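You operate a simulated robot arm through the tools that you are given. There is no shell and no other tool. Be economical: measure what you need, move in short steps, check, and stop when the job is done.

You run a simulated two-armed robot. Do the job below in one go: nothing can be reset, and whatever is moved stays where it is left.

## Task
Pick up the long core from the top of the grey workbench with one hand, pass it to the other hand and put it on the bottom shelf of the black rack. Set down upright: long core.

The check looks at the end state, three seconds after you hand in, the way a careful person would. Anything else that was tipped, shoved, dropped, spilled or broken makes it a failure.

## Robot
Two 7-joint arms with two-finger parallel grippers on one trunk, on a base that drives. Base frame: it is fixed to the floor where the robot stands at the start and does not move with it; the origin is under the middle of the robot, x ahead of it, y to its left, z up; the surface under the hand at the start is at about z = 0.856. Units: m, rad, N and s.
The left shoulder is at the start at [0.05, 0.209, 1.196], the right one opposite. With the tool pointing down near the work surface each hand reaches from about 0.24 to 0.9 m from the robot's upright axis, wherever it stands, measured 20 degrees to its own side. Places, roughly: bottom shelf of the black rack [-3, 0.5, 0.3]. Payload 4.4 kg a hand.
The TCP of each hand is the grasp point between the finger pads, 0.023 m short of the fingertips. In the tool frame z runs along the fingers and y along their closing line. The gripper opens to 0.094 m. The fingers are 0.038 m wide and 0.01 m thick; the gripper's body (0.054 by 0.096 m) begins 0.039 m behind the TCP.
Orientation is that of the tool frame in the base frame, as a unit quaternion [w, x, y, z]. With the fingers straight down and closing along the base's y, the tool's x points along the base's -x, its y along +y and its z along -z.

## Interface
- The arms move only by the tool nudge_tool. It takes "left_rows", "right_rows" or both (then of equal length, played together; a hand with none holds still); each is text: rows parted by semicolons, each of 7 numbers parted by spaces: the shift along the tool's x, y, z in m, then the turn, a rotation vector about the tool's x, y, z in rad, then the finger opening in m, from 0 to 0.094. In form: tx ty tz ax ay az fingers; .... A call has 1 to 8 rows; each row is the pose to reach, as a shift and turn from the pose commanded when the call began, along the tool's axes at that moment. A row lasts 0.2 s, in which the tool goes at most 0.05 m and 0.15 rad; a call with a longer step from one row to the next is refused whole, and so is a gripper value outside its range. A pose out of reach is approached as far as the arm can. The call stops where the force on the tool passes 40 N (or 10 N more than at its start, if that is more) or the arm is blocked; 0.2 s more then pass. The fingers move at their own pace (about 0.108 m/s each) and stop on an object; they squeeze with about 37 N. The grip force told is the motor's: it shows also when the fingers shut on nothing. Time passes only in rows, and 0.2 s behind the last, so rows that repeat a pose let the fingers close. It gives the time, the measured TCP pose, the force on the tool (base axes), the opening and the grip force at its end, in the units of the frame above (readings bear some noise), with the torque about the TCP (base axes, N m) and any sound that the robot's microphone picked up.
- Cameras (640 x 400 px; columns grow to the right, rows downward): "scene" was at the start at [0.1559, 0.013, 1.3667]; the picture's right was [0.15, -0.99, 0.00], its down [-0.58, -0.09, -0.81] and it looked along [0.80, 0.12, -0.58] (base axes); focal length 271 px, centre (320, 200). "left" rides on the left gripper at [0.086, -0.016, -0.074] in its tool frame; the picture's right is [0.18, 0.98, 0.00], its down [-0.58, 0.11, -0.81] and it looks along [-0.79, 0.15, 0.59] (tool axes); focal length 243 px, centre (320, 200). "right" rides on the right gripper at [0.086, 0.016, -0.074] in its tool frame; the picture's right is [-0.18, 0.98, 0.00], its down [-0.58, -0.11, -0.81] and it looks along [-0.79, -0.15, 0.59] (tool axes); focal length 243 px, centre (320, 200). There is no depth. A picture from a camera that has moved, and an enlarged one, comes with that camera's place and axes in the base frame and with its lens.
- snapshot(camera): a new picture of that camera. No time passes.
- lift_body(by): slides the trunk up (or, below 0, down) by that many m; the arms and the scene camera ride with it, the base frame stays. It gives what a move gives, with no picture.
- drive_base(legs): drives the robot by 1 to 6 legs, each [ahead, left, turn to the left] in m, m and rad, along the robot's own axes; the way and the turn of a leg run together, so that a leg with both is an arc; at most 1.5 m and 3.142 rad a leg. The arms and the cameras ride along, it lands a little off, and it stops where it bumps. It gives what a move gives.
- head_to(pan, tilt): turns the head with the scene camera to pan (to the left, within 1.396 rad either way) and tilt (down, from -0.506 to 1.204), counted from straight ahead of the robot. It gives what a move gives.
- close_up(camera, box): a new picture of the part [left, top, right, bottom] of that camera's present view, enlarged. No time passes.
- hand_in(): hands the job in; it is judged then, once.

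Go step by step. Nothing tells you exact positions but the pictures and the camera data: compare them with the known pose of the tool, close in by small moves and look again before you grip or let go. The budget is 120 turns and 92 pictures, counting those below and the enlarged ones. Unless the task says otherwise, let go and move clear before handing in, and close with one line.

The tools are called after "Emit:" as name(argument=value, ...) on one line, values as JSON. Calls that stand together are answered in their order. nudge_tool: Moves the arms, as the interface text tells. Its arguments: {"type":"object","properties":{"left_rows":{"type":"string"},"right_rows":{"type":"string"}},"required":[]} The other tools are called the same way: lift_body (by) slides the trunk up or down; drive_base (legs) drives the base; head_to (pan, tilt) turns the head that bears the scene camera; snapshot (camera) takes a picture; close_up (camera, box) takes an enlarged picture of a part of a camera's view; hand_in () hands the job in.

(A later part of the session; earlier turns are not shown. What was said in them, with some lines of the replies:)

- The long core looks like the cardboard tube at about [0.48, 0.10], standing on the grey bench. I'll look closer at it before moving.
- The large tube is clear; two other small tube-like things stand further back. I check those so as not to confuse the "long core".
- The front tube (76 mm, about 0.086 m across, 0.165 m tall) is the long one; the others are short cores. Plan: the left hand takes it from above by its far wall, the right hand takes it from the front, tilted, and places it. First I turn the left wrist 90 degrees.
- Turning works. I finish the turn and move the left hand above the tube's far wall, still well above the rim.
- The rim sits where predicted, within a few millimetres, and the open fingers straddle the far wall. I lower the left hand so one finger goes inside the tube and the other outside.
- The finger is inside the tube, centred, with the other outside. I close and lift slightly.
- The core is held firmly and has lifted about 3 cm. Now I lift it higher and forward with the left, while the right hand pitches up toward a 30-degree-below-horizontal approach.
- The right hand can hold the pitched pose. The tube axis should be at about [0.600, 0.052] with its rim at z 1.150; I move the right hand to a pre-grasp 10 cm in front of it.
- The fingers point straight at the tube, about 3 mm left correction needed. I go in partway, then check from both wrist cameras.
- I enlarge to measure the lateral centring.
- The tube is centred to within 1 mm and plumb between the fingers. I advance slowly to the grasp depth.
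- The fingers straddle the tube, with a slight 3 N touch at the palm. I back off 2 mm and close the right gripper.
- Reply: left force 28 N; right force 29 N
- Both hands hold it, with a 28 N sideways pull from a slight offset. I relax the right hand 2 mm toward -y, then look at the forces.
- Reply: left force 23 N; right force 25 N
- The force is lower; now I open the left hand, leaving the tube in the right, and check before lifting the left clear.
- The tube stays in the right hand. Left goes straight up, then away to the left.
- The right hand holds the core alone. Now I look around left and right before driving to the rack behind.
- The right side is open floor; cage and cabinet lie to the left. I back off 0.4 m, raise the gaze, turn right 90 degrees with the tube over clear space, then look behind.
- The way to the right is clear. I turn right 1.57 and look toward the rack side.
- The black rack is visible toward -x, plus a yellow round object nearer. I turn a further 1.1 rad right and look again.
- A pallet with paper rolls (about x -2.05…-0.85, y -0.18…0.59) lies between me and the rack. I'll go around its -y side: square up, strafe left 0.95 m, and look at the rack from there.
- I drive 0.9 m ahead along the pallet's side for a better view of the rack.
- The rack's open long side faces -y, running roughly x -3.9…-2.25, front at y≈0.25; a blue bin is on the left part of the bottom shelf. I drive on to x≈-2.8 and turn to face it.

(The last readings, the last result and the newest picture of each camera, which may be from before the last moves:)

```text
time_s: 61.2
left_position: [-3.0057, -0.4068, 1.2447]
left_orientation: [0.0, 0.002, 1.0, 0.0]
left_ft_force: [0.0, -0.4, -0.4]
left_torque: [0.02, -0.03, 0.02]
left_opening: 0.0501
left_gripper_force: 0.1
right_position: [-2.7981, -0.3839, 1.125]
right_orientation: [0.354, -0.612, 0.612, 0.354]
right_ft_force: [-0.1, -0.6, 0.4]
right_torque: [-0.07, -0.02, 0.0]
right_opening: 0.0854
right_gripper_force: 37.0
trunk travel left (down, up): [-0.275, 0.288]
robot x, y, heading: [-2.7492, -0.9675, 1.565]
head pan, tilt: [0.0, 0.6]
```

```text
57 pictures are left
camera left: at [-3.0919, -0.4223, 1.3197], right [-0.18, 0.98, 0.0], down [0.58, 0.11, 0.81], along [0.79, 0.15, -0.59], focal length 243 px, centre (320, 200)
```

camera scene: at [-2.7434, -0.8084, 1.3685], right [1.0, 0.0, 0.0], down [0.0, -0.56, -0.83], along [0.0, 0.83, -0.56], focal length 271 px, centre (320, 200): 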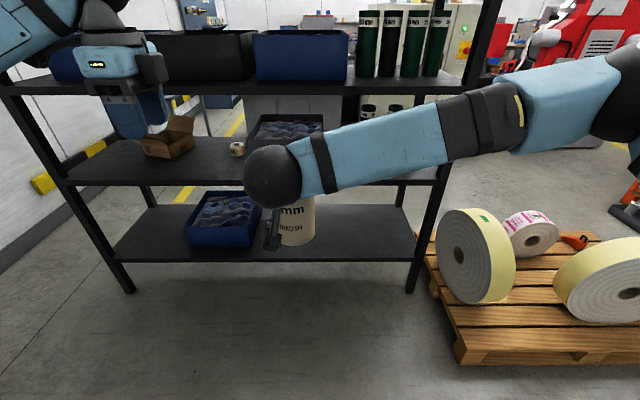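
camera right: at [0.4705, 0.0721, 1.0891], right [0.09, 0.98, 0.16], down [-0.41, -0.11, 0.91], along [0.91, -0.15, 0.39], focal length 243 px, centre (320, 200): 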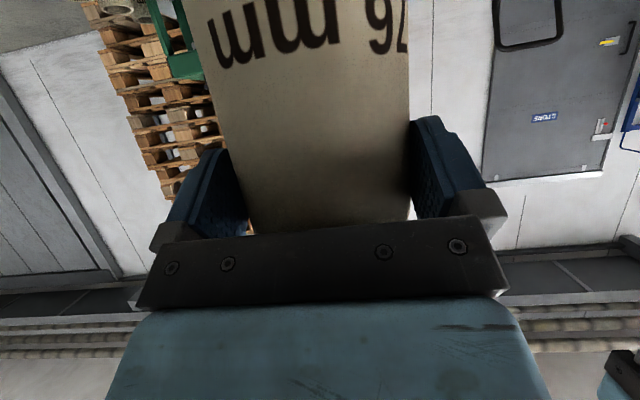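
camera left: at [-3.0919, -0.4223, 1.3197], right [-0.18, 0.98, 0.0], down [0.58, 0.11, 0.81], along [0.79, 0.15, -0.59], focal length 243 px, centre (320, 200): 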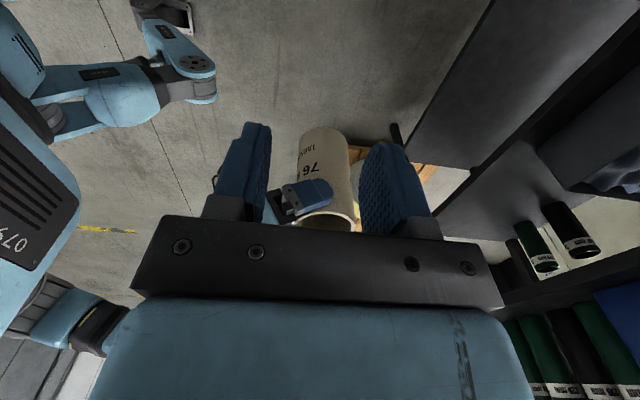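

I have a clear view: bottom shelf front edge at y≈0.2, z≈0.3, next shelf at z≈0.77, free space x -3.05…-2.2. I lower the trunk and pull the left hand in.

Emit:
lift_body(by=-0.26)

Emit:
nudge_tool(left_rows="0 -0.03 0 0 0 0 0.05; 0 -0.06 0 0 0 0 0.05; 0 -0.09 0 0 0 0 0.05; 0 -0.12 0 0 0 0 0.05; 0 -0.15 0 0 0 0 0.05; 0 -0.18 0 0 0 0 0.05; 0 -0.2 0 0 0 0 0.05")

Emit:
snapshot(camera="scene")

```text
time_s: 63.8
left_position: [-3.0068, -0.4077, 0.984]
left_orientation: [0.0, 0.001, 1.0, 0.0]
left_ft_force: [-0.1, 0.0, 0.0]
left_torque: [0.01, -0.01, 0.01]
left_opening: 0.0498
left_gripper_force: 0.1
right_position: [-2.7979, -0.3841, 0.8657]
right_orientation: [0.355, -0.611, 0.613, 0.354]
right_ft_force: [0.2, 0.2, 0.1]
right_torque: [-0.08, 0.02, 0.0]
right_opening: 0.0855
right_gripper_force: 37.0
trunk travel left (down, up): [-0.015, 0.548]
robot x, y, heading: [-2.7429, -0.9653, 1.566]
head pan, tilt: [0.0, 0.6]
```

```text
time_s: 65.4
left_position: [-3.0066, -0.6068, 0.9853]
left_orientation: [0.0, 0.001, 1.0, 0.0]
left_ft_force: [0.5, -0.4, -0.1]
left_torque: [0.01, 0.01, -0.01]
left_opening: 0.05
left_gripper_force: 0.1
right_position: [-2.7985, -0.3844, 0.8666]
right_orientation: [0.354, -0.612, 0.613, 0.354]
right_ft_force: [0.0, 0.2, 0.5]
right_torque: [-0.02, 0.01, -0.02]
right_opening: 0.0855
right_gripper_force: 36.7
trunk travel left (down, up): [-0.015, 0.548]
robot x, y, heading: [-2.7426, -0.9616, 1.573]
head pan, tilt: [0.0, 0.6]
```

```text
56 pictures are left
camera scene: at [-2.7435, -0.8086, 1.1086], right [1.0, 0.0, 0.0], down [0.0, -0.56, -0.83], along [0.0, 0.83, -0.56], focal length 271 px, centre (320, 200)
```

scene: 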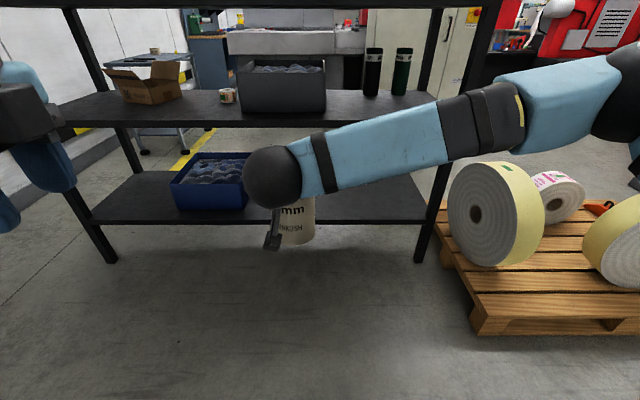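

I lower the right hand by 0.36 m and slightly forward, still in front of the rack.

Emit:
nudge_tool(right_rows="0.033 0 0.033 0 0 0 0.06; 0.066 0 0.066 0 0 0 0.06; 0.098 0 0.1 0 0 0 0.06; 0.131 0 0.133 0 0 0 0.06; 0.164 0 0.167 0 0 0 0.06; 0.197 0 0.2 0 0 0 0.06; 0.23 0 0.234 0 0 0 0.06; 0.262 0 0.267 0 0 0 0.06")

Emit:
snapshot(camera="scene")

Emit:
snapshot(camera="right")

```text
time_s: 67.2
left_position: [-3.0065, -0.6064, 0.9846]
left_orientation: [0.0, 0.002, 1.0, -0.001]
left_ft_force: [-1.3, 0.3, 0.0]
left_torque: [0.0, 0.03, -0.03]
left_opening: 0.0501
left_gripper_force: 0.0
right_position: [-2.7986, -0.2825, 0.506]
right_orientation: [0.355, -0.611, 0.613, 0.354]
right_ft_force: [-0.1, 0.8, 0.2]
right_torque: [-0.07, 0.01, 0.02]
right_opening: 0.0855
right_gripper_force: 37.1
trunk travel left (down, up): [-0.015, 0.548]
robot x, y, heading: [-2.7462, -0.9615, 1.569]
head pan, tilt: [0.0, 0.6]
```

```text
55 pictures are left
camera scene: at [-2.7436, -0.8082, 1.1085], right [1.0, 0.0, 0.0], down [0.0, -0.57, -0.82], along [0.0, 0.82, -0.57], focal length 271 px, centre (320, 200)
```

scene: 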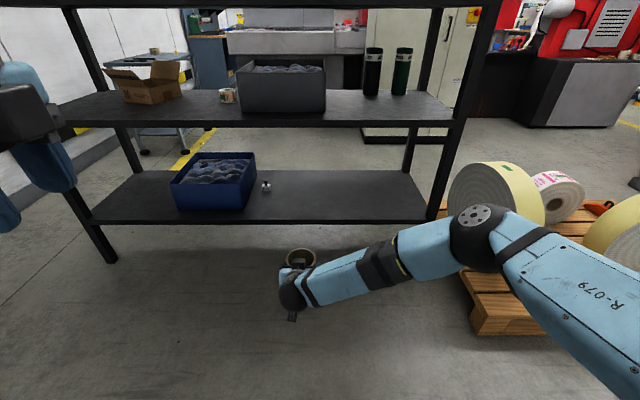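

```text
54 pictures are left
camera right: at [-2.8167, -0.3896, 0.4683], right [-0.98, 0.09, 0.16], down [0.11, -0.41, 0.91], along [0.15, 0.91, 0.39], focal length 243 px, centre (320, 200)
```

right: 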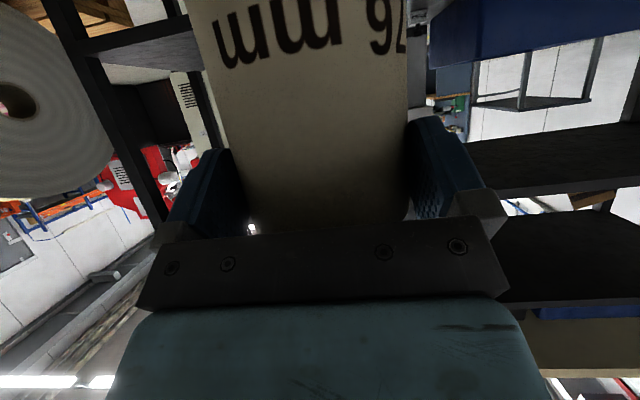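

The elbow would pass close to the rack's right leg, so I shift the base 0.2 m left and bring the hand back right by 0.2 m, straightening the arm.

Emit:
drive_base(legs=[[0, 0.2, 0]])

Emit:
nudge_tool(right_rows="0 -0.03 0 0 0 0 0.06; -0.005 -0.06 0.01 0 0 0 0.06; -0.01 -0.09 0.02 0 0 0 0.06; -0.02 -0.12 0.03 0 0 0 0.06; -0.025 -0.15 0.04 0 0 0 0.06; -0.03 -0.18 0.05 0 0 0 0.06; -0.035 -0.2 0.06 0 0 0 0.06; -0.035 -0.2 0.06 0 0 0 0.06")

Emit:
snapshot(camera="scene")

```text
time_s: 69.6
left_position: [-3.204, -0.6065, 0.9847]
left_orientation: [0.0, 0.002, 1.0, 0.0]
left_ft_force: [-0.2, 0.0, -0.1]
left_torque: [0.0, -0.03, -0.05]
left_opening: 0.0499
left_gripper_force: 0.0
right_position: [-2.9968, -0.2823, 0.5053]
right_orientation: [0.355, -0.611, 0.613, 0.353]
right_ft_force: [0.0, 0.0, 0.7]
right_torque: [-0.07, 0.0, 0.01]
right_opening: 0.0855
right_gripper_force: 36.4
trunk travel left (down, up): [-0.015, 0.548]
robot x, y, heading: [-2.9447, -0.9624, 1.559]
head pan, tilt: [0.0, 0.6]
```

```text
time_s: 71.4
left_position: [-3.2027, -0.6064, 0.9841]
left_orientation: [0.0, 0.001, 1.0, 0.0]
left_ft_force: [0.3, 0.2, 0.4]
left_torque: [0.01, 0.03, 0.0]
left_opening: 0.0498
left_gripper_force: 0.1
right_position: [-2.8367, -0.2306, 0.5082]
right_orientation: [0.355, -0.611, 0.614, 0.352]
right_ft_force: [-0.7, -0.3, 0.1]
right_torque: [-0.01, 0.01, -0.02]
right_opening: 0.0852
right_gripper_force: 36.8
right hand out of reach, approached as far as the arm can: row 6, 7, 8
trunk travel left (down, up): [-0.015, 0.548]
robot x, y, heading: [-2.9439, -0.9638, 1.571]
head pan, tilt: [0.0, 0.6]
```

```text
53 pictures are left
camera scene: at [-2.9411, -0.8079, 1.1085], right [1.0, 0.0, 0.0], down [0.0, -0.57, -0.82], along [0.0, 0.82, -0.57], focal length 271 px, centre (320, 200)
```

scene: 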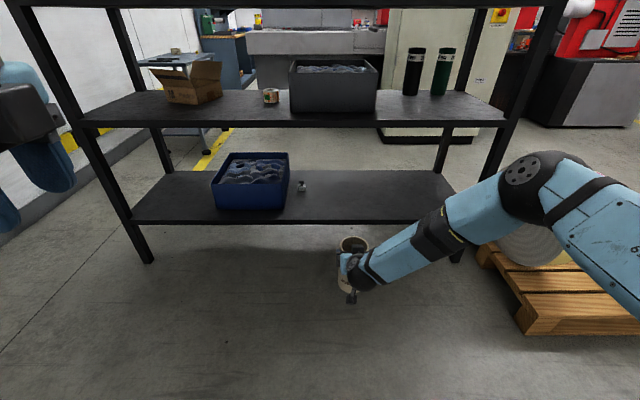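

The arm hits its reach limit there, so I'll instead come in with the base turned about 0.35 rad to the right, which keeps the elbow in front of the rack. I ease the arm back, retract the left hand a bit, then turn and shift.

Emit:
nudge_tool(right_rows="0.008 0.02 -0.013 0 0 0 0.06; 0.015 0.04 -0.026 0 0 0 0.06; 0.015 0.045 -0.026 0 0 0 0.06", left_rows="0 -0.02 0 0 0 0 0.05; 0 -0.04 0 0 0 0 0.05; 0 -0.06 0 0 0 0 0.05")

Emit:
drive_base(legs=[[0, 0, -0.35], [0.138, 0.246, 0]])

Emit:
head_to(pan=0.1, tilt=0.7)

Emit:
snapshot(camera="scene")

```text
time_s: 72.2
left_position: [-3.2032, -0.6668, 0.9852]
left_orientation: [0.0, 0.001, 1.0, -0.001]
left_ft_force: [-0.1, -0.6, 0.5]
left_torque: [0.01, 0.01, 0.02]
left_opening: 0.0501
left_gripper_force: 0.0
right_position: [-2.8816, -0.2618, 0.5071]
right_orientation: [0.354, -0.612, 0.612, 0.354]
right_ft_force: [-0.1, -0.7, -0.1]
right_torque: [-0.06, 0.01, 0.0]
right_opening: 0.0853
right_gripper_force: 36.8
trunk travel left (down, up): [-0.015, 0.548]
robot x, y, heading: [-2.945, -0.962, 1.566]
head pan, tilt: [0.0, 0.6]
```

```text
time_s: 76.1
left_position: [-3.2669, -0.3788, 0.984]
left_orientation: [-0.001, 0.177, 0.984, 0.0]
left_ft_force: [-0.6, -0.1, 0.2]
left_torque: [0.0, -0.01, -0.02]
left_opening: 0.05
left_gripper_force: 0.0
right_position: [-2.8267, -0.1105, 0.5074]
right_orientation: [0.412, -0.494, 0.71, 0.287]
right_ft_force: [0.1, 0.8, -0.2]
right_torque: [-0.04, -0.01, 0.02]
right_opening: 0.0855
right_gripper_force: 37.5
trunk travel left (down, up): [-0.015, 0.548]
robot x, y, heading: [-3.1289, -0.7497, 1.216]
head pan, tilt: [0.0, 0.6]
```

```text
time_s: 76.7
left_position: [-3.269, -0.3789, 0.9851]
left_orientation: [0.0, 0.177, 0.984, 0.0]
left_ft_force: [-0.2, 0.4, 0.0]
left_torque: [0.0, 0.0, 0.02]
left_opening: 0.05
left_gripper_force: 0.1
right_position: [-2.8258, -0.1092, 0.5089]
right_orientation: [0.411, -0.495, 0.71, 0.287]
right_ft_force: [-0.3, 0.5, -0.7]
right_torque: [-0.07, 0.01, 0.01]
right_opening: 0.0855
right_gripper_force: 37.9
trunk travel left (down, up): [-0.015, 0.548]
robot x, y, heading: [-3.1268, -0.7494, 1.215]
head pan, tilt: [0.099, 0.7]
```

```text
52 pictures are left
camera scene: at [-3.0802, -0.6032, 1.0999], right [0.97, -0.25, 0.0], down [-0.16, -0.62, -0.77], along [0.19, 0.74, -0.64], focal length 271 px, centre (320, 200)
```

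scene: 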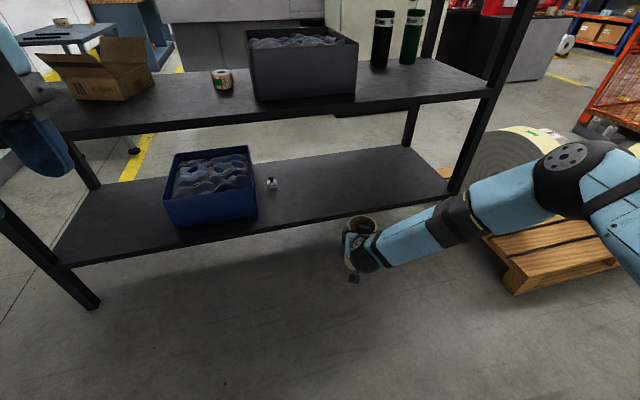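

The arm configuration looks good with elbow clear of the legs. I move 0.2 m toward the rack and check tube-bottom height against the shelf edge.

Emit:
drive_base(legs=[[0.188, 0.069, 0]])

Emit:
head_to(pan=0.0, tilt=0.85)

Emit:
snapshot(camera="scene")

Emit:
snapshot(camera="right")

```text
time_s: 78.3
left_position: [-3.269, -0.1786, 0.9833]
left_orientation: [-0.001, 0.176, 0.984, -0.001]
left_ft_force: [0.0, -0.3, 0.0]
left_torque: [0.0, -0.02, -0.01]
left_opening: 0.0501
left_gripper_force: 0.1
right_position: [-2.8275, 0.0902, 0.507]
right_orientation: [0.411, -0.495, 0.711, 0.286]
right_ft_force: [-0.4, 0.7, 0.5]
right_torque: [-0.02, 0.02, 0.03]
right_opening: 0.0858
right_gripper_force: 36.9
trunk travel left (down, up): [-0.015, 0.548]
robot x, y, heading: [-3.1265, -0.5467, 1.214]
head pan, tilt: [0.099, 0.7]
```

```text
time_s: 79.0
left_position: [-3.2678, -0.1789, 0.9852]
left_orientation: [0.0, 0.176, 0.984, 0.0]
left_ft_force: [-0.1, -0.2, -0.1]
left_torque: [0.01, -0.01, -0.02]
left_opening: 0.0502
left_gripper_force: 0.1
right_position: [-2.8259, 0.0908, 0.5078]
right_orientation: [0.411, -0.495, 0.71, 0.287]
right_ft_force: [-0.4, 0.0, -0.4]
right_torque: [-0.01, 0.04, 0.05]
right_opening: 0.0854
right_gripper_force: 36.9
trunk travel left (down, up): [-0.015, 0.548]
robot x, y, heading: [-3.1274, -0.5436, 1.211]
head pan, tilt: [0.0, 0.85]
```

```text
51 pictures are left
camera scene: at [-3.0743, -0.4113, 1.0877], right [0.94, -0.35, 0.0], down [-0.26, -0.7, -0.66], along [0.23, 0.62, -0.75], focal length 271 px, centre (320, 200)
```

scene: 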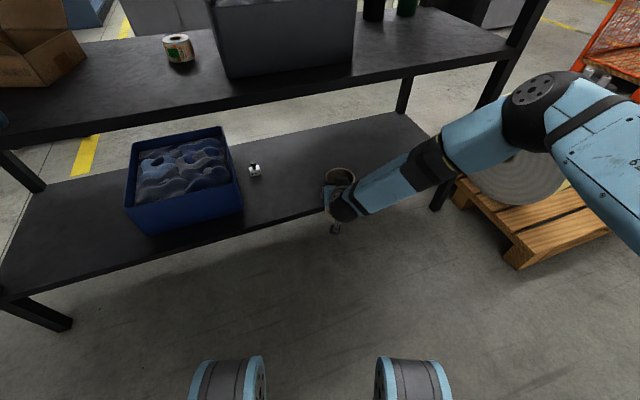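

```text
50 pictures are left
camera right: at [-2.8805, -0.0048, 0.4699], right [-0.89, 0.43, 0.16], down [-0.04, -0.42, 0.91], along [0.45, 0.8, 0.39], focal length 243 px, centre (320, 200)
```

right: 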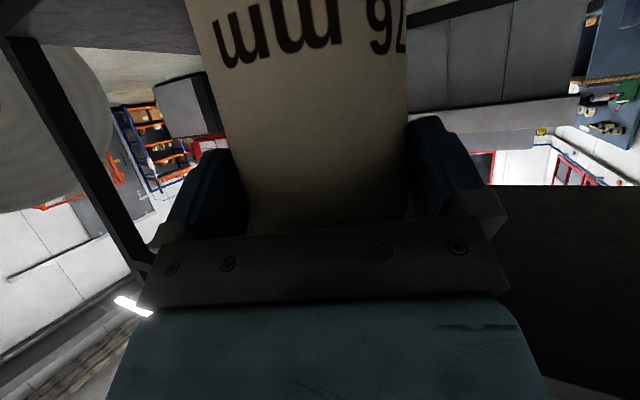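

Shelf top is at z≈0.28, tube bottom ≈0.365, so it clears. I move another 0.2 m in.

Emit:
drive_base(legs=[[0.188, 0.069, 0]])

Emit:
snapshot(camera="scene")

Emit:
snapshot(camera="right")

Emit:
snapshot(camera="left")

```text
time_s: 80.6
left_position: [-3.2671, 0.0213, 0.9845]
left_orientation: [0.001, 0.177, 0.984, 0.0]
left_ft_force: [0.0, -0.3, -1.2]
left_torque: [-0.02, 0.02, -0.02]
left_opening: 0.0501
left_gripper_force: 0.0
right_position: [-2.8255, 0.2902, 0.5061]
right_orientation: [0.411, -0.494, 0.711, 0.286]
right_ft_force: [0.5, 0.0, 0.1]
right_torque: [-0.05, -0.01, -0.01]
right_opening: 0.0855
right_gripper_force: 36.8
trunk travel left (down, up): [-0.015, 0.548]
robot x, y, heading: [-3.1286, -0.3469, 1.214]
head pan, tilt: [0.0, 0.85]
```

```text
49 pictures are left
camera scene: at [-3.0736, -0.2115, 1.0875], right [0.94, -0.35, 0.0], down [-0.26, -0.7, -0.66], along [0.23, 0.62, -0.75], focal length 271 px, centre (320, 200)
```

scene: 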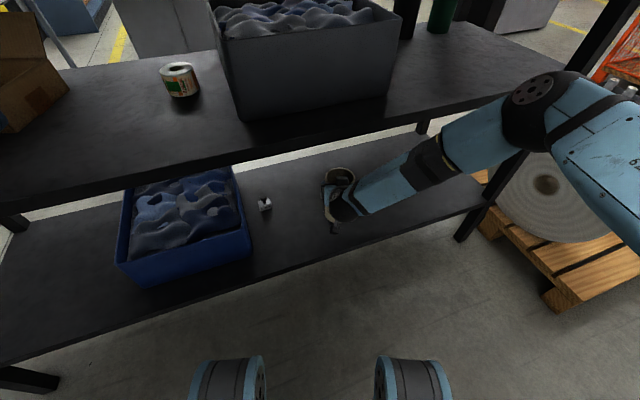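

```text
48 pictures are left
camera right: at [-2.8793, 0.1945, 0.4697], right [-0.89, 0.43, 0.16], down [-0.04, -0.42, 0.91], along [0.46, 0.8, 0.39], focal length 243 px, centre (320, 200)
```

right: 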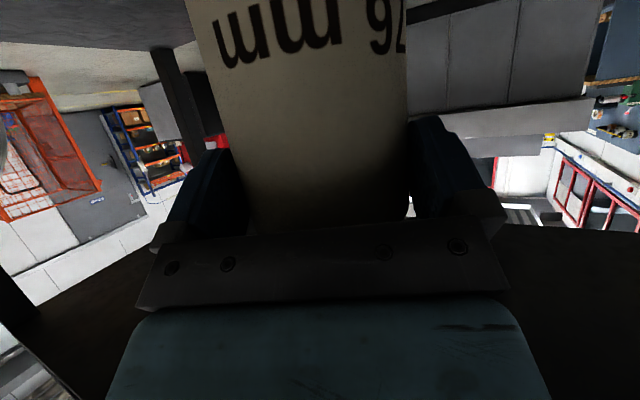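

```text
47 pictures are left
camera left: at [-3.3537, 0.0369, 1.0595], right [0.17, 0.99, 0.0], down [0.58, -0.1, 0.81], along [0.79, -0.14, -0.59], focal length 243 px, centre (320, 200)
```

left: 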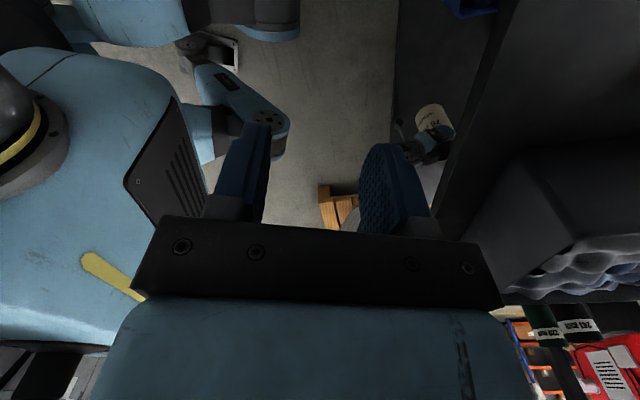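

The tube is over the shelf, about 3.5 cm behind the front edge. I go 4 cm deeper with the base before lowering.

Emit:
drive_base(legs=[[0.04, 0.015, 0]])

Emit:
close_up(camera="left", box=[370, 60, 530, 200])

Emit:
close_up(camera="scene", box=[240, 120, 500, 280])

```text
time_s: 81.5
left_position: [-3.2697, 0.0633, 0.9845]
left_orientation: [0.0, 0.177, 0.984, 0.0]
left_ft_force: [0.7, 0.3, 0.7]
left_torque: [-0.05, 0.03, -0.04]
left_opening: 0.0501
left_gripper_force: 0.0
right_position: [-2.8257, 0.3322, 0.5073]
right_orientation: [0.41, -0.495, 0.71, 0.286]
right_ft_force: [-0.2, 0.3, 1.0]
right_torque: [-0.06, -0.01, 0.01]
right_opening: 0.0855
right_gripper_force: 37.2
trunk travel left (down, up): [-0.015, 0.548]
robot x, y, heading: [-3.1295, -0.3055, 1.218]
head pan, tilt: [0.0, 0.85]
```

```text
2.86 times, centred on (450, 130) of left
camera zoom: at [-3.3541, 0.0792, 1.0595], right [0.17, 0.99, 0.0], down [0.58, -0.1, 0.81], along [0.79, -0.14, -0.59], focal length 693 px, centre (-51, 400)
```

zoom: 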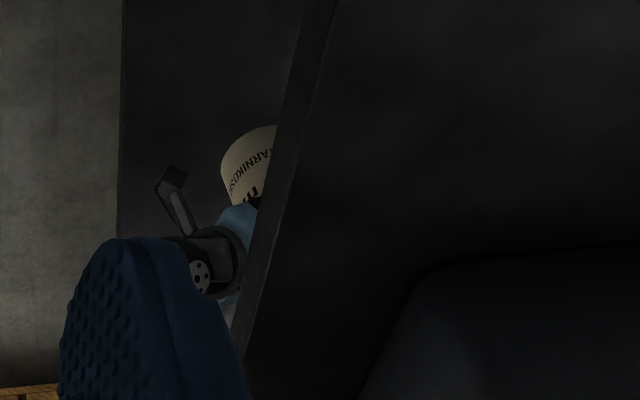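

```text
2.46 times, centred on (370, 200) of scene
camera zoom: at [-3.0739, -0.1691, 1.0875], right [0.94, -0.35, 0.0], down [-0.26, -0.7, -0.66], along [0.23, 0.62, -0.75], focal length 667 px, centre (197, 200)
```

zoom: 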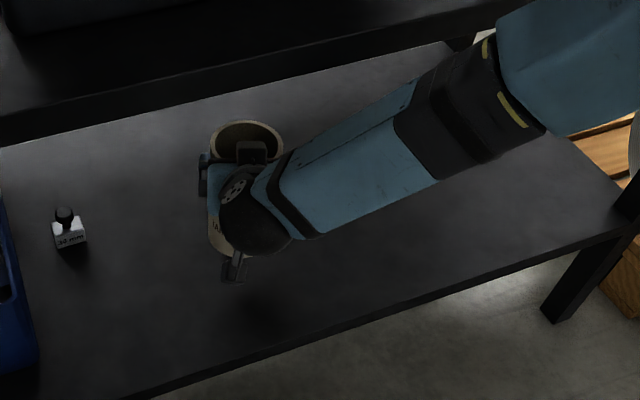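

I lower the tube gently: 6 cm first.

Emit:
nudge_tool(right_rows="0.0173 0 0.01 0 0 0 0.06; 0.0346 0 0.02 0 0 0 0.06; 0.052 0 0.03 0 0 0 0.06")

Emit:
close_up(camera="scene", box=[240, 120, 500, 280])

Emit:
snapshot(camera="right")

```text
time_s: 82.3
left_position: [-3.2678, 0.0637, 0.985]
left_orientation: [0.0, 0.177, 0.984, 0.0]
left_ft_force: [0.7, -1.1, 0.1]
left_torque: [0.0, -0.01, -0.04]
left_opening: 0.0502
left_gripper_force: 0.0
right_position: [-2.8272, 0.3326, 0.4483]
right_orientation: [0.412, -0.493, 0.712, 0.283]
right_ft_force: [0.6, 0.0, 0.5]
right_torque: [-0.03, 0.05, -0.01]
right_opening: 0.0852
right_gripper_force: 36.6
trunk travel left (down, up): [-0.015, 0.548]
robot x, y, heading: [-3.1248, -0.3062, 1.211]
head pan, tilt: [0.0, 0.85]
```

```text
2.46 times, centred on (370, 200) of scene
camera zoom: at [-3.0738, -0.1695, 1.0877], right [0.94, -0.35, 0.0], down [-0.26, -0.7, -0.66], along [0.23, 0.62, -0.75], focal length 667 px, centre (197, 200)
```

zoom: 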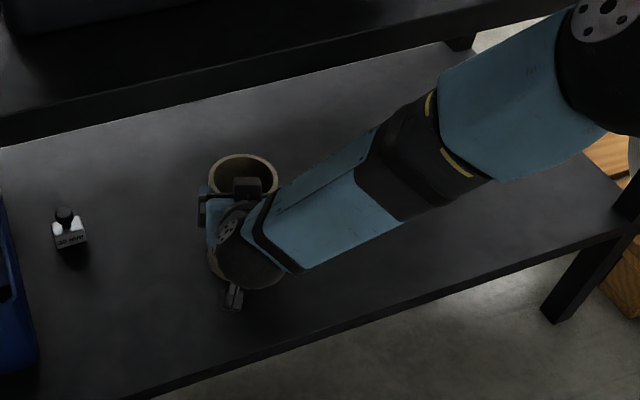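

```text
43 pictures are left
camera right: at [-2.8806, 0.2379, 0.4109], right [-0.89, 0.43, 0.16], down [-0.04, -0.42, 0.91], along [0.46, 0.8, 0.39], focal length 243 px, centre (320, 200)
```

right: 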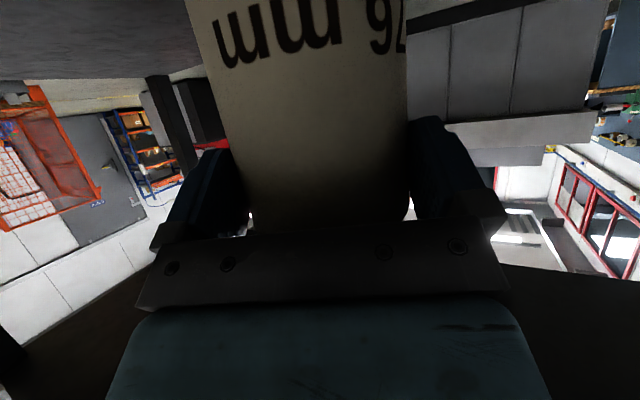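

Bottom should be ~0.306 now. I continue in small steps, watching the force.

Emit:
nudge_tool(right_rows="0.0035 0 0.002 0 0 0 0.06; 0.0069 0 0.004 0 0 0 0.06")

Emit:
nudge_tool(right_rows="0.0026 0 0.0015 0 0 0 0.06; 0.0043 0 0.0025 0 0 0 0.06")

```text
time_s: 82.9
left_position: [-3.2693, 0.0614, 0.9863]
left_orientation: [0.0, 0.177, 0.984, 0.001]
left_ft_force: [-0.2, -0.4, 0.2]
left_torque: [0.02, 0.0, -0.02]
left_opening: 0.05
left_gripper_force: 0.0
right_position: [-2.8275, 0.3348, 0.4478]
right_orientation: [0.414, -0.491, 0.712, 0.282]
right_ft_force: [1.4, -12.7, 33.2]
right_torque: [0.1, 0.15, 0.08]
right_opening: 0.0854
right_gripper_force: 37.1
trunk travel left (down, up): [-0.015, 0.548]
robot x, y, heading: [-3.1244, -0.3084, 1.213]
head pan, tilt: [0.0, 0.85]
```

```text
time_s: 83.5
left_position: [-3.2692, 0.06, 0.9852]
left_orientation: [0.0, 0.177, 0.984, 0.002]
left_ft_force: [-0.2, -0.9, -0.6]
left_torque: [-0.01, 0.02, 0.0]
left_opening: 0.0502
left_gripper_force: 0.0
right_position: [-2.828, 0.3365, 0.4425]
right_orientation: [0.415, -0.491, 0.712, 0.282]
right_ft_force: [9.5, -6.8, 36.6]
right_torque: [0.55, -0.24, -0.16]
right_opening: 0.0851
right_gripper_force: 37.4
right hand out of reach, approached as far as the arm can: row 1, 2
trunk travel left (down, up): [-0.015, 0.548]
robot x, y, heading: [-3.1261, -0.3054, 1.215]
head pan, tilt: [0.0, 0.85]
```

The tube is in contact (about 33 N up). I look before relaxing the pressure.

Emit:
close_up(camera="scene", box=[240, 120, 500, 280])

Emit:
snapshot(camera="right")

Emit:
snapshot(camera="scene")

```text
2.46 times, centred on (370, 200) of scene
camera zoom: at [-3.0751, -0.173, 1.0885], right [0.94, -0.35, 0.0], down [-0.26, -0.7, -0.66], along [0.23, 0.62, -0.75], focal length 667 px, centre (197, 200)
```

zoom: 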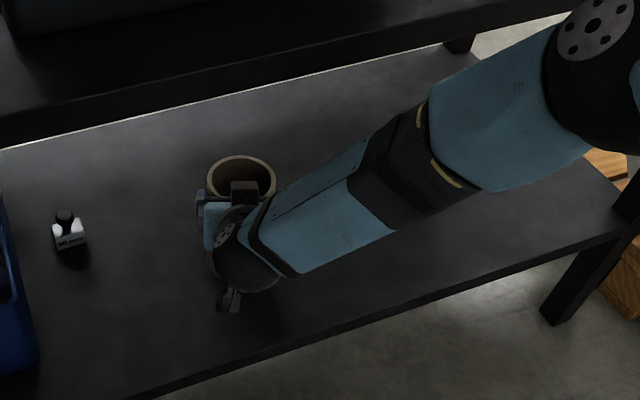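

```text
41 pictures are left
camera right: at [-2.8819, 0.2412, 0.4038], right [-0.89, 0.44, 0.15], down [-0.05, -0.42, 0.91], along [0.46, 0.8, 0.39], focal length 243 px, centre (320, 200)
```

right: 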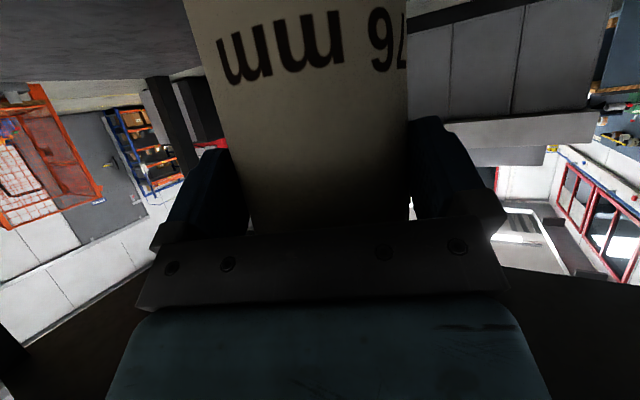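

```text
40 pictures are left
camera scene: at [-3.0751, -0.173, 1.0885], right [0.94, -0.35, 0.0], down [-0.26, -0.7, -0.66], along [0.23, 0.62, -0.75], focal length 271 px, centre (320, 200)
```

scene: 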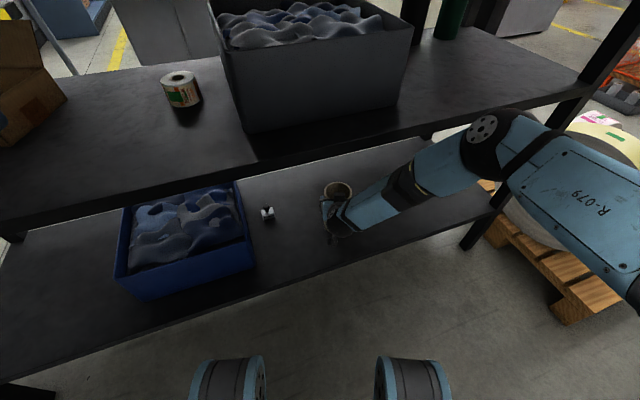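

The tube rests on the shelf and has slid slightly in the grip. I relieve the downward pressure.

Emit:
nudge_tool(right_rows="-0.0017 0 -0.001 0 0 0 0.06; -0.0026 0 -0.0015 0 0 0 0.06; -0.0026 0 -0.0015 0 0 0 0.06")

```text
time_s: 84.3
left_position: [-3.2689, 0.0618, 0.984]
left_orientation: [0.0, 0.177, 0.984, 0.001]
left_ft_force: [-0.4, 0.7, 0.0]
left_torque: [0.01, -0.01, 0.01]
left_opening: 0.0502
left_gripper_force: 0.1
right_position: [-2.8315, 0.3366, 0.4411]
right_orientation: [0.412, -0.494, 0.712, 0.283]
right_ft_force: [8.3, 2.9, 17.2]
right_torque: [1.11, -0.48, -0.37]
right_opening: 0.0854
right_gripper_force: 37.1
trunk travel left (down, up): [-0.015, 0.548]
robot x, y, heading: [-3.1293, -0.3058, 1.218]
head pan, tilt: [0.0, 0.85]
```

Pressure is halving; I relieve a bit more.

Emit:
nudge_tool(right_rows="-0.0013 0 -0.0008 0 0 0 0.06; -0.0017 0 -0.001 0 0 0 0.06")

Emit:
snapshot(camera="right")

```text
time_s: 84.9
left_position: [-3.268, 0.0627, 0.9856]
left_orientation: [0.0, 0.177, 0.984, 0.0]
left_ft_force: [-0.1, 0.3, 0.2]
left_torque: [0.02, 0.02, 0.0]
left_opening: 0.05
left_gripper_force: 0.0
right_position: [-2.8318, 0.3341, 0.4408]
right_orientation: [0.41, -0.494, 0.712, 0.283]
right_ft_force: [-0.1, 1.5, 4.3]
right_torque: [0.65, 0.01, 0.0]
right_opening: 0.0856
right_gripper_force: 37.0
trunk travel left (down, up): [-0.015, 0.548]
robot x, y, heading: [-3.1275, -0.3086, 1.218]
head pan, tilt: [0.0, 0.85]
```

```text
39 pictures are left
camera right: at [-2.8853, 0.2391, 0.4045], right [-0.89, 0.43, 0.16], down [-0.04, -0.42, 0.91], along [0.46, 0.8, 0.39], focal length 243 px, centre (320, 200)
```

right: 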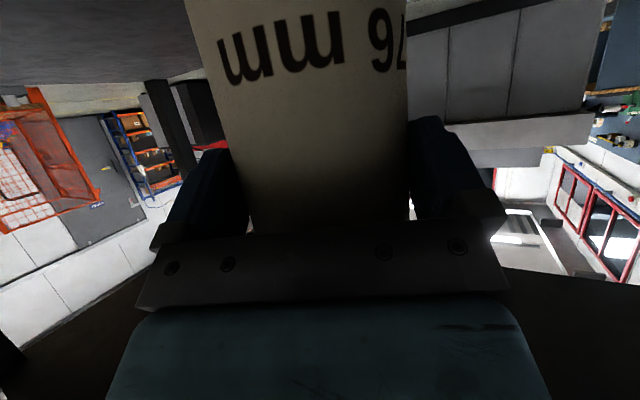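

Only about 4 N remains. I open the right hand fully and look.

Emit:
nudge_tool(right_rows="0 0 0 0 0 0 0.09; 0 0 0 0 0 0 0.094; 0 0 0 0 0 0 0.094")

Emit:
snapshot(camera="right")

Emit:
close_up(camera="scene", box=[240, 120, 500, 280])

```text
time_s: 85.7
left_position: [-3.2682, 0.063, 0.9851]
left_orientation: [-0.001, 0.177, 0.984, 0.0]
left_ft_force: [0.8, -0.8, -0.6]
left_torque: [-0.04, -0.04, 0.0]
left_opening: 0.05
left_gripper_force: 0.1
right_position: [-2.8301, 0.3354, 0.4416]
right_orientation: [0.411, -0.494, 0.712, 0.283]
right_ft_force: [0.1, 0.2, -0.6]
right_torque: [0.02, 0.0, -0.02]
right_opening: 0.0938
right_gripper_force: 0.0
trunk travel left (down, up): [-0.015, 0.548]
robot x, y, heading: [-3.1278, -0.3023, 1.211]
head pan, tilt: [0.0, 0.85]
```

```text
38 pictures are left
camera right: at [-2.8839, 0.2402, 0.4049], right [-0.89, 0.43, 0.16], down [-0.04, -0.42, 0.91], along [0.46, 0.8, 0.39], focal length 243 px, centre (320, 200)
```

right: 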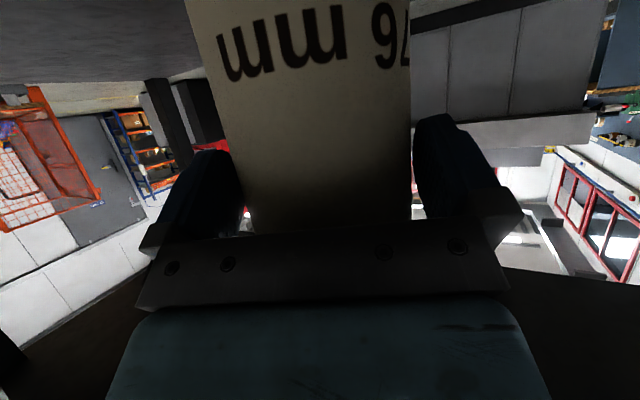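

```text
2.46 times, centred on (370, 200) of scene
camera zoom: at [-3.074, -0.1697, 1.0877], right [0.94, -0.35, 0.0], down [-0.26, -0.7, -0.66], along [0.23, 0.62, -0.75], focal length 667 px, centre (197, 200)
```

zoom: 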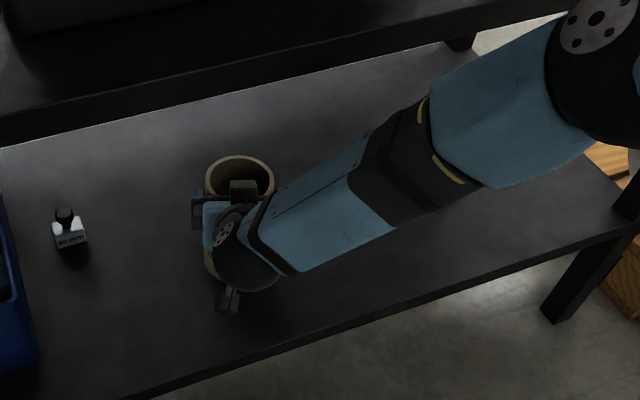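

The tube stands free. I retreat the hand straight back along its horizontal approach direction, slowly.

Emit:
nudge_tool(right_rows="0.006 0 -0.0104 0 0 0 0.094; 0.012 0 -0.0208 0 0 0 0.094; 0.019 0 -0.033 0 0 0 0.094; 0.026 0 -0.045 0 0 0 0.094; 0.033 0 -0.057 0 0 0 0.094; 0.04 0 -0.069 0 0 0 0.094")

Emit:
snapshot(camera="right")

Emit:
close_up(camera="scene", box=[240, 120, 500, 280])

```text
time_s: 87.1
left_position: [-3.2684, 0.0638, 0.9849]
left_orientation: [0.0, 0.177, 0.984, 0.0]
left_ft_force: [-0.4, 0.4, -0.8]
left_torque: [0.02, 0.0, 0.03]
left_opening: 0.0502
left_gripper_force: 0.1
right_position: [-2.869, 0.267, 0.4493]
right_orientation: [0.412, -0.492, 0.714, 0.279]
right_ft_force: [0.3, -0.5, 0.5]
right_torque: [0.01, 0.0, -0.01]
right_opening: 0.0942
right_gripper_force: 0.1
right hand out of reach, approached as far as the arm can: row 2, 3, 4, 5, 6
trunk travel left (down, up): [-0.015, 0.548]
robot x, y, heading: [-3.1252, -0.3041, 1.22]
head pan, tilt: [0.0, 0.85]
```

```text
36 pictures are left
camera right: at [-2.9229, 0.1726, 0.4123], right [-0.89, 0.44, 0.15], down [-0.05, -0.41, 0.91], along [0.46, 0.8, 0.39], focal length 243 px, centre (320, 200)
```

right: 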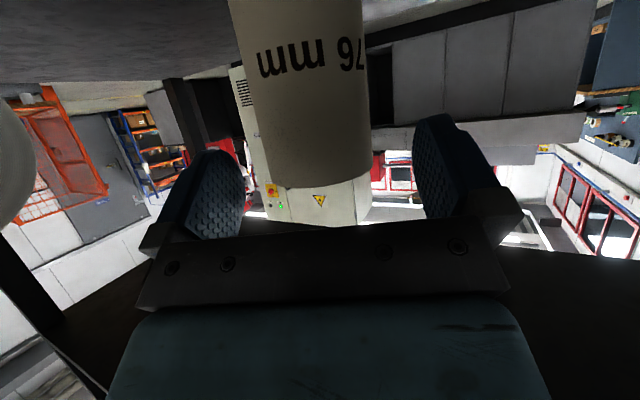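

```text
2.46 times, centred on (370, 200) of scene
camera zoom: at [-3.0739, -0.1697, 1.0877], right [0.94, -0.35, 0.0], down [-0.26, -0.7, -0.66], along [0.23, 0.62, -0.75], focal length 667 px, centre (197, 200)
```

zoom: 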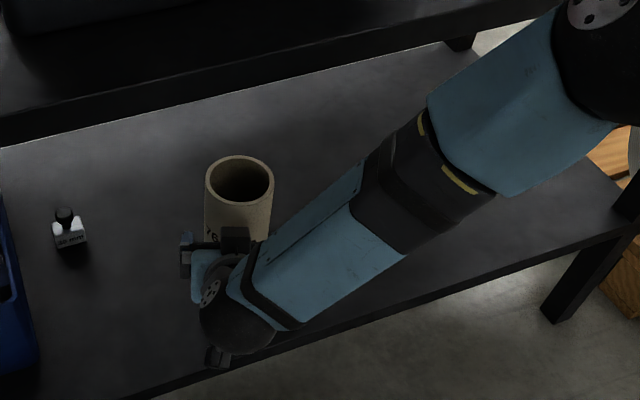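

The core stands upright and the fingers are clear of it. I back the base away from the rack and take a last look.

Emit:
drive_base(legs=[[-0.4, -0.1, 0]])

Emit:
head_to(pan=0.1, tilt=0.65)

Emit:
snapshot(camera="scene")

Emit:
snapshot(camera="right")

```text
time_s: 89.7
left_position: [-3.3133, -0.3464, 0.9832]
left_orientation: [0.0, 0.177, 0.984, 0.0]
left_ft_force: [0.6, 0.3, 0.4]
left_torque: [-0.03, -0.03, -0.02]
left_opening: 0.0501
left_gripper_force: 0.0
right_position: [-2.9139, -0.1414, 0.4494]
right_orientation: [0.411, -0.493, 0.714, 0.279]
right_ft_force: [1.1, -0.6, -0.1]
right_torque: [0.02, 0.0, -0.01]
right_opening: 0.0942
right_gripper_force: 0.1
trunk travel left (down, up): [-0.015, 0.548]
robot x, y, heading: [-3.1697, -0.7129, 1.215]
head pan, tilt: [0.0, 0.85]
```

```text
time_s: 90.4
left_position: [-3.3126, -0.3478, 0.9838]
left_orientation: [0.0, 0.177, 0.984, 0.0]
left_ft_force: [-1.4, -0.7, 0.9]
left_torque: [-0.03, -0.02, 0.02]
left_opening: 0.0503
left_gripper_force: 0.1
right_position: [-2.914, -0.1407, 0.4493]
right_orientation: [0.411, -0.493, 0.714, 0.279]
right_ft_force: [-0.5, -0.4, -0.9]
right_torque: [0.0, 0.01, 0.02]
right_opening: 0.094
right_gripper_force: 0.0
trunk travel left (down, up): [-0.015, 0.548]
robot x, y, heading: [-3.1699, -0.7184, 1.215]
head pan, tilt: [0.099, 0.649]
```

```text
34 pictures are left
camera scene: at [-3.1244, -0.5686, 1.1042], right [0.97, -0.25, 0.0], down [-0.15, -0.59, -0.8], along [0.2, 0.77, -0.61], focal length 271 px, centre (320, 200)
```

scene: 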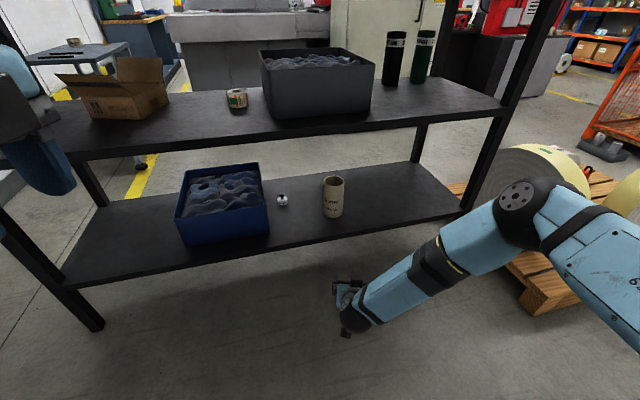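

```text
33 pictures are left
camera right: at [-2.9682, -0.2368, 0.4122], right [-0.89, 0.44, 0.15], down [-0.05, -0.41, 0.91], along [0.46, 0.8, 0.39], focal length 243 px, centre (320, 200)
```

right: 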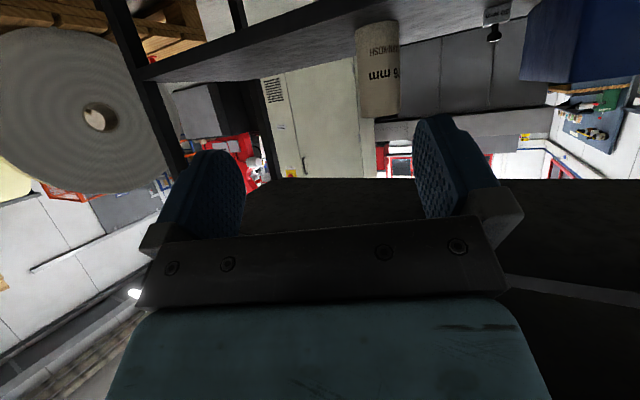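

The long core stands upright on the bottom shelf, nothing else has moved, and both hands are clear. I hand in.

Emit:
hand_in()

```text
The job is handed in.
```

The long core was picked up with the left hand, passed to the right, and now stands upright on the bottom shelf of the black rack, with both hands clear and nothing else disturbed in the last pictures.
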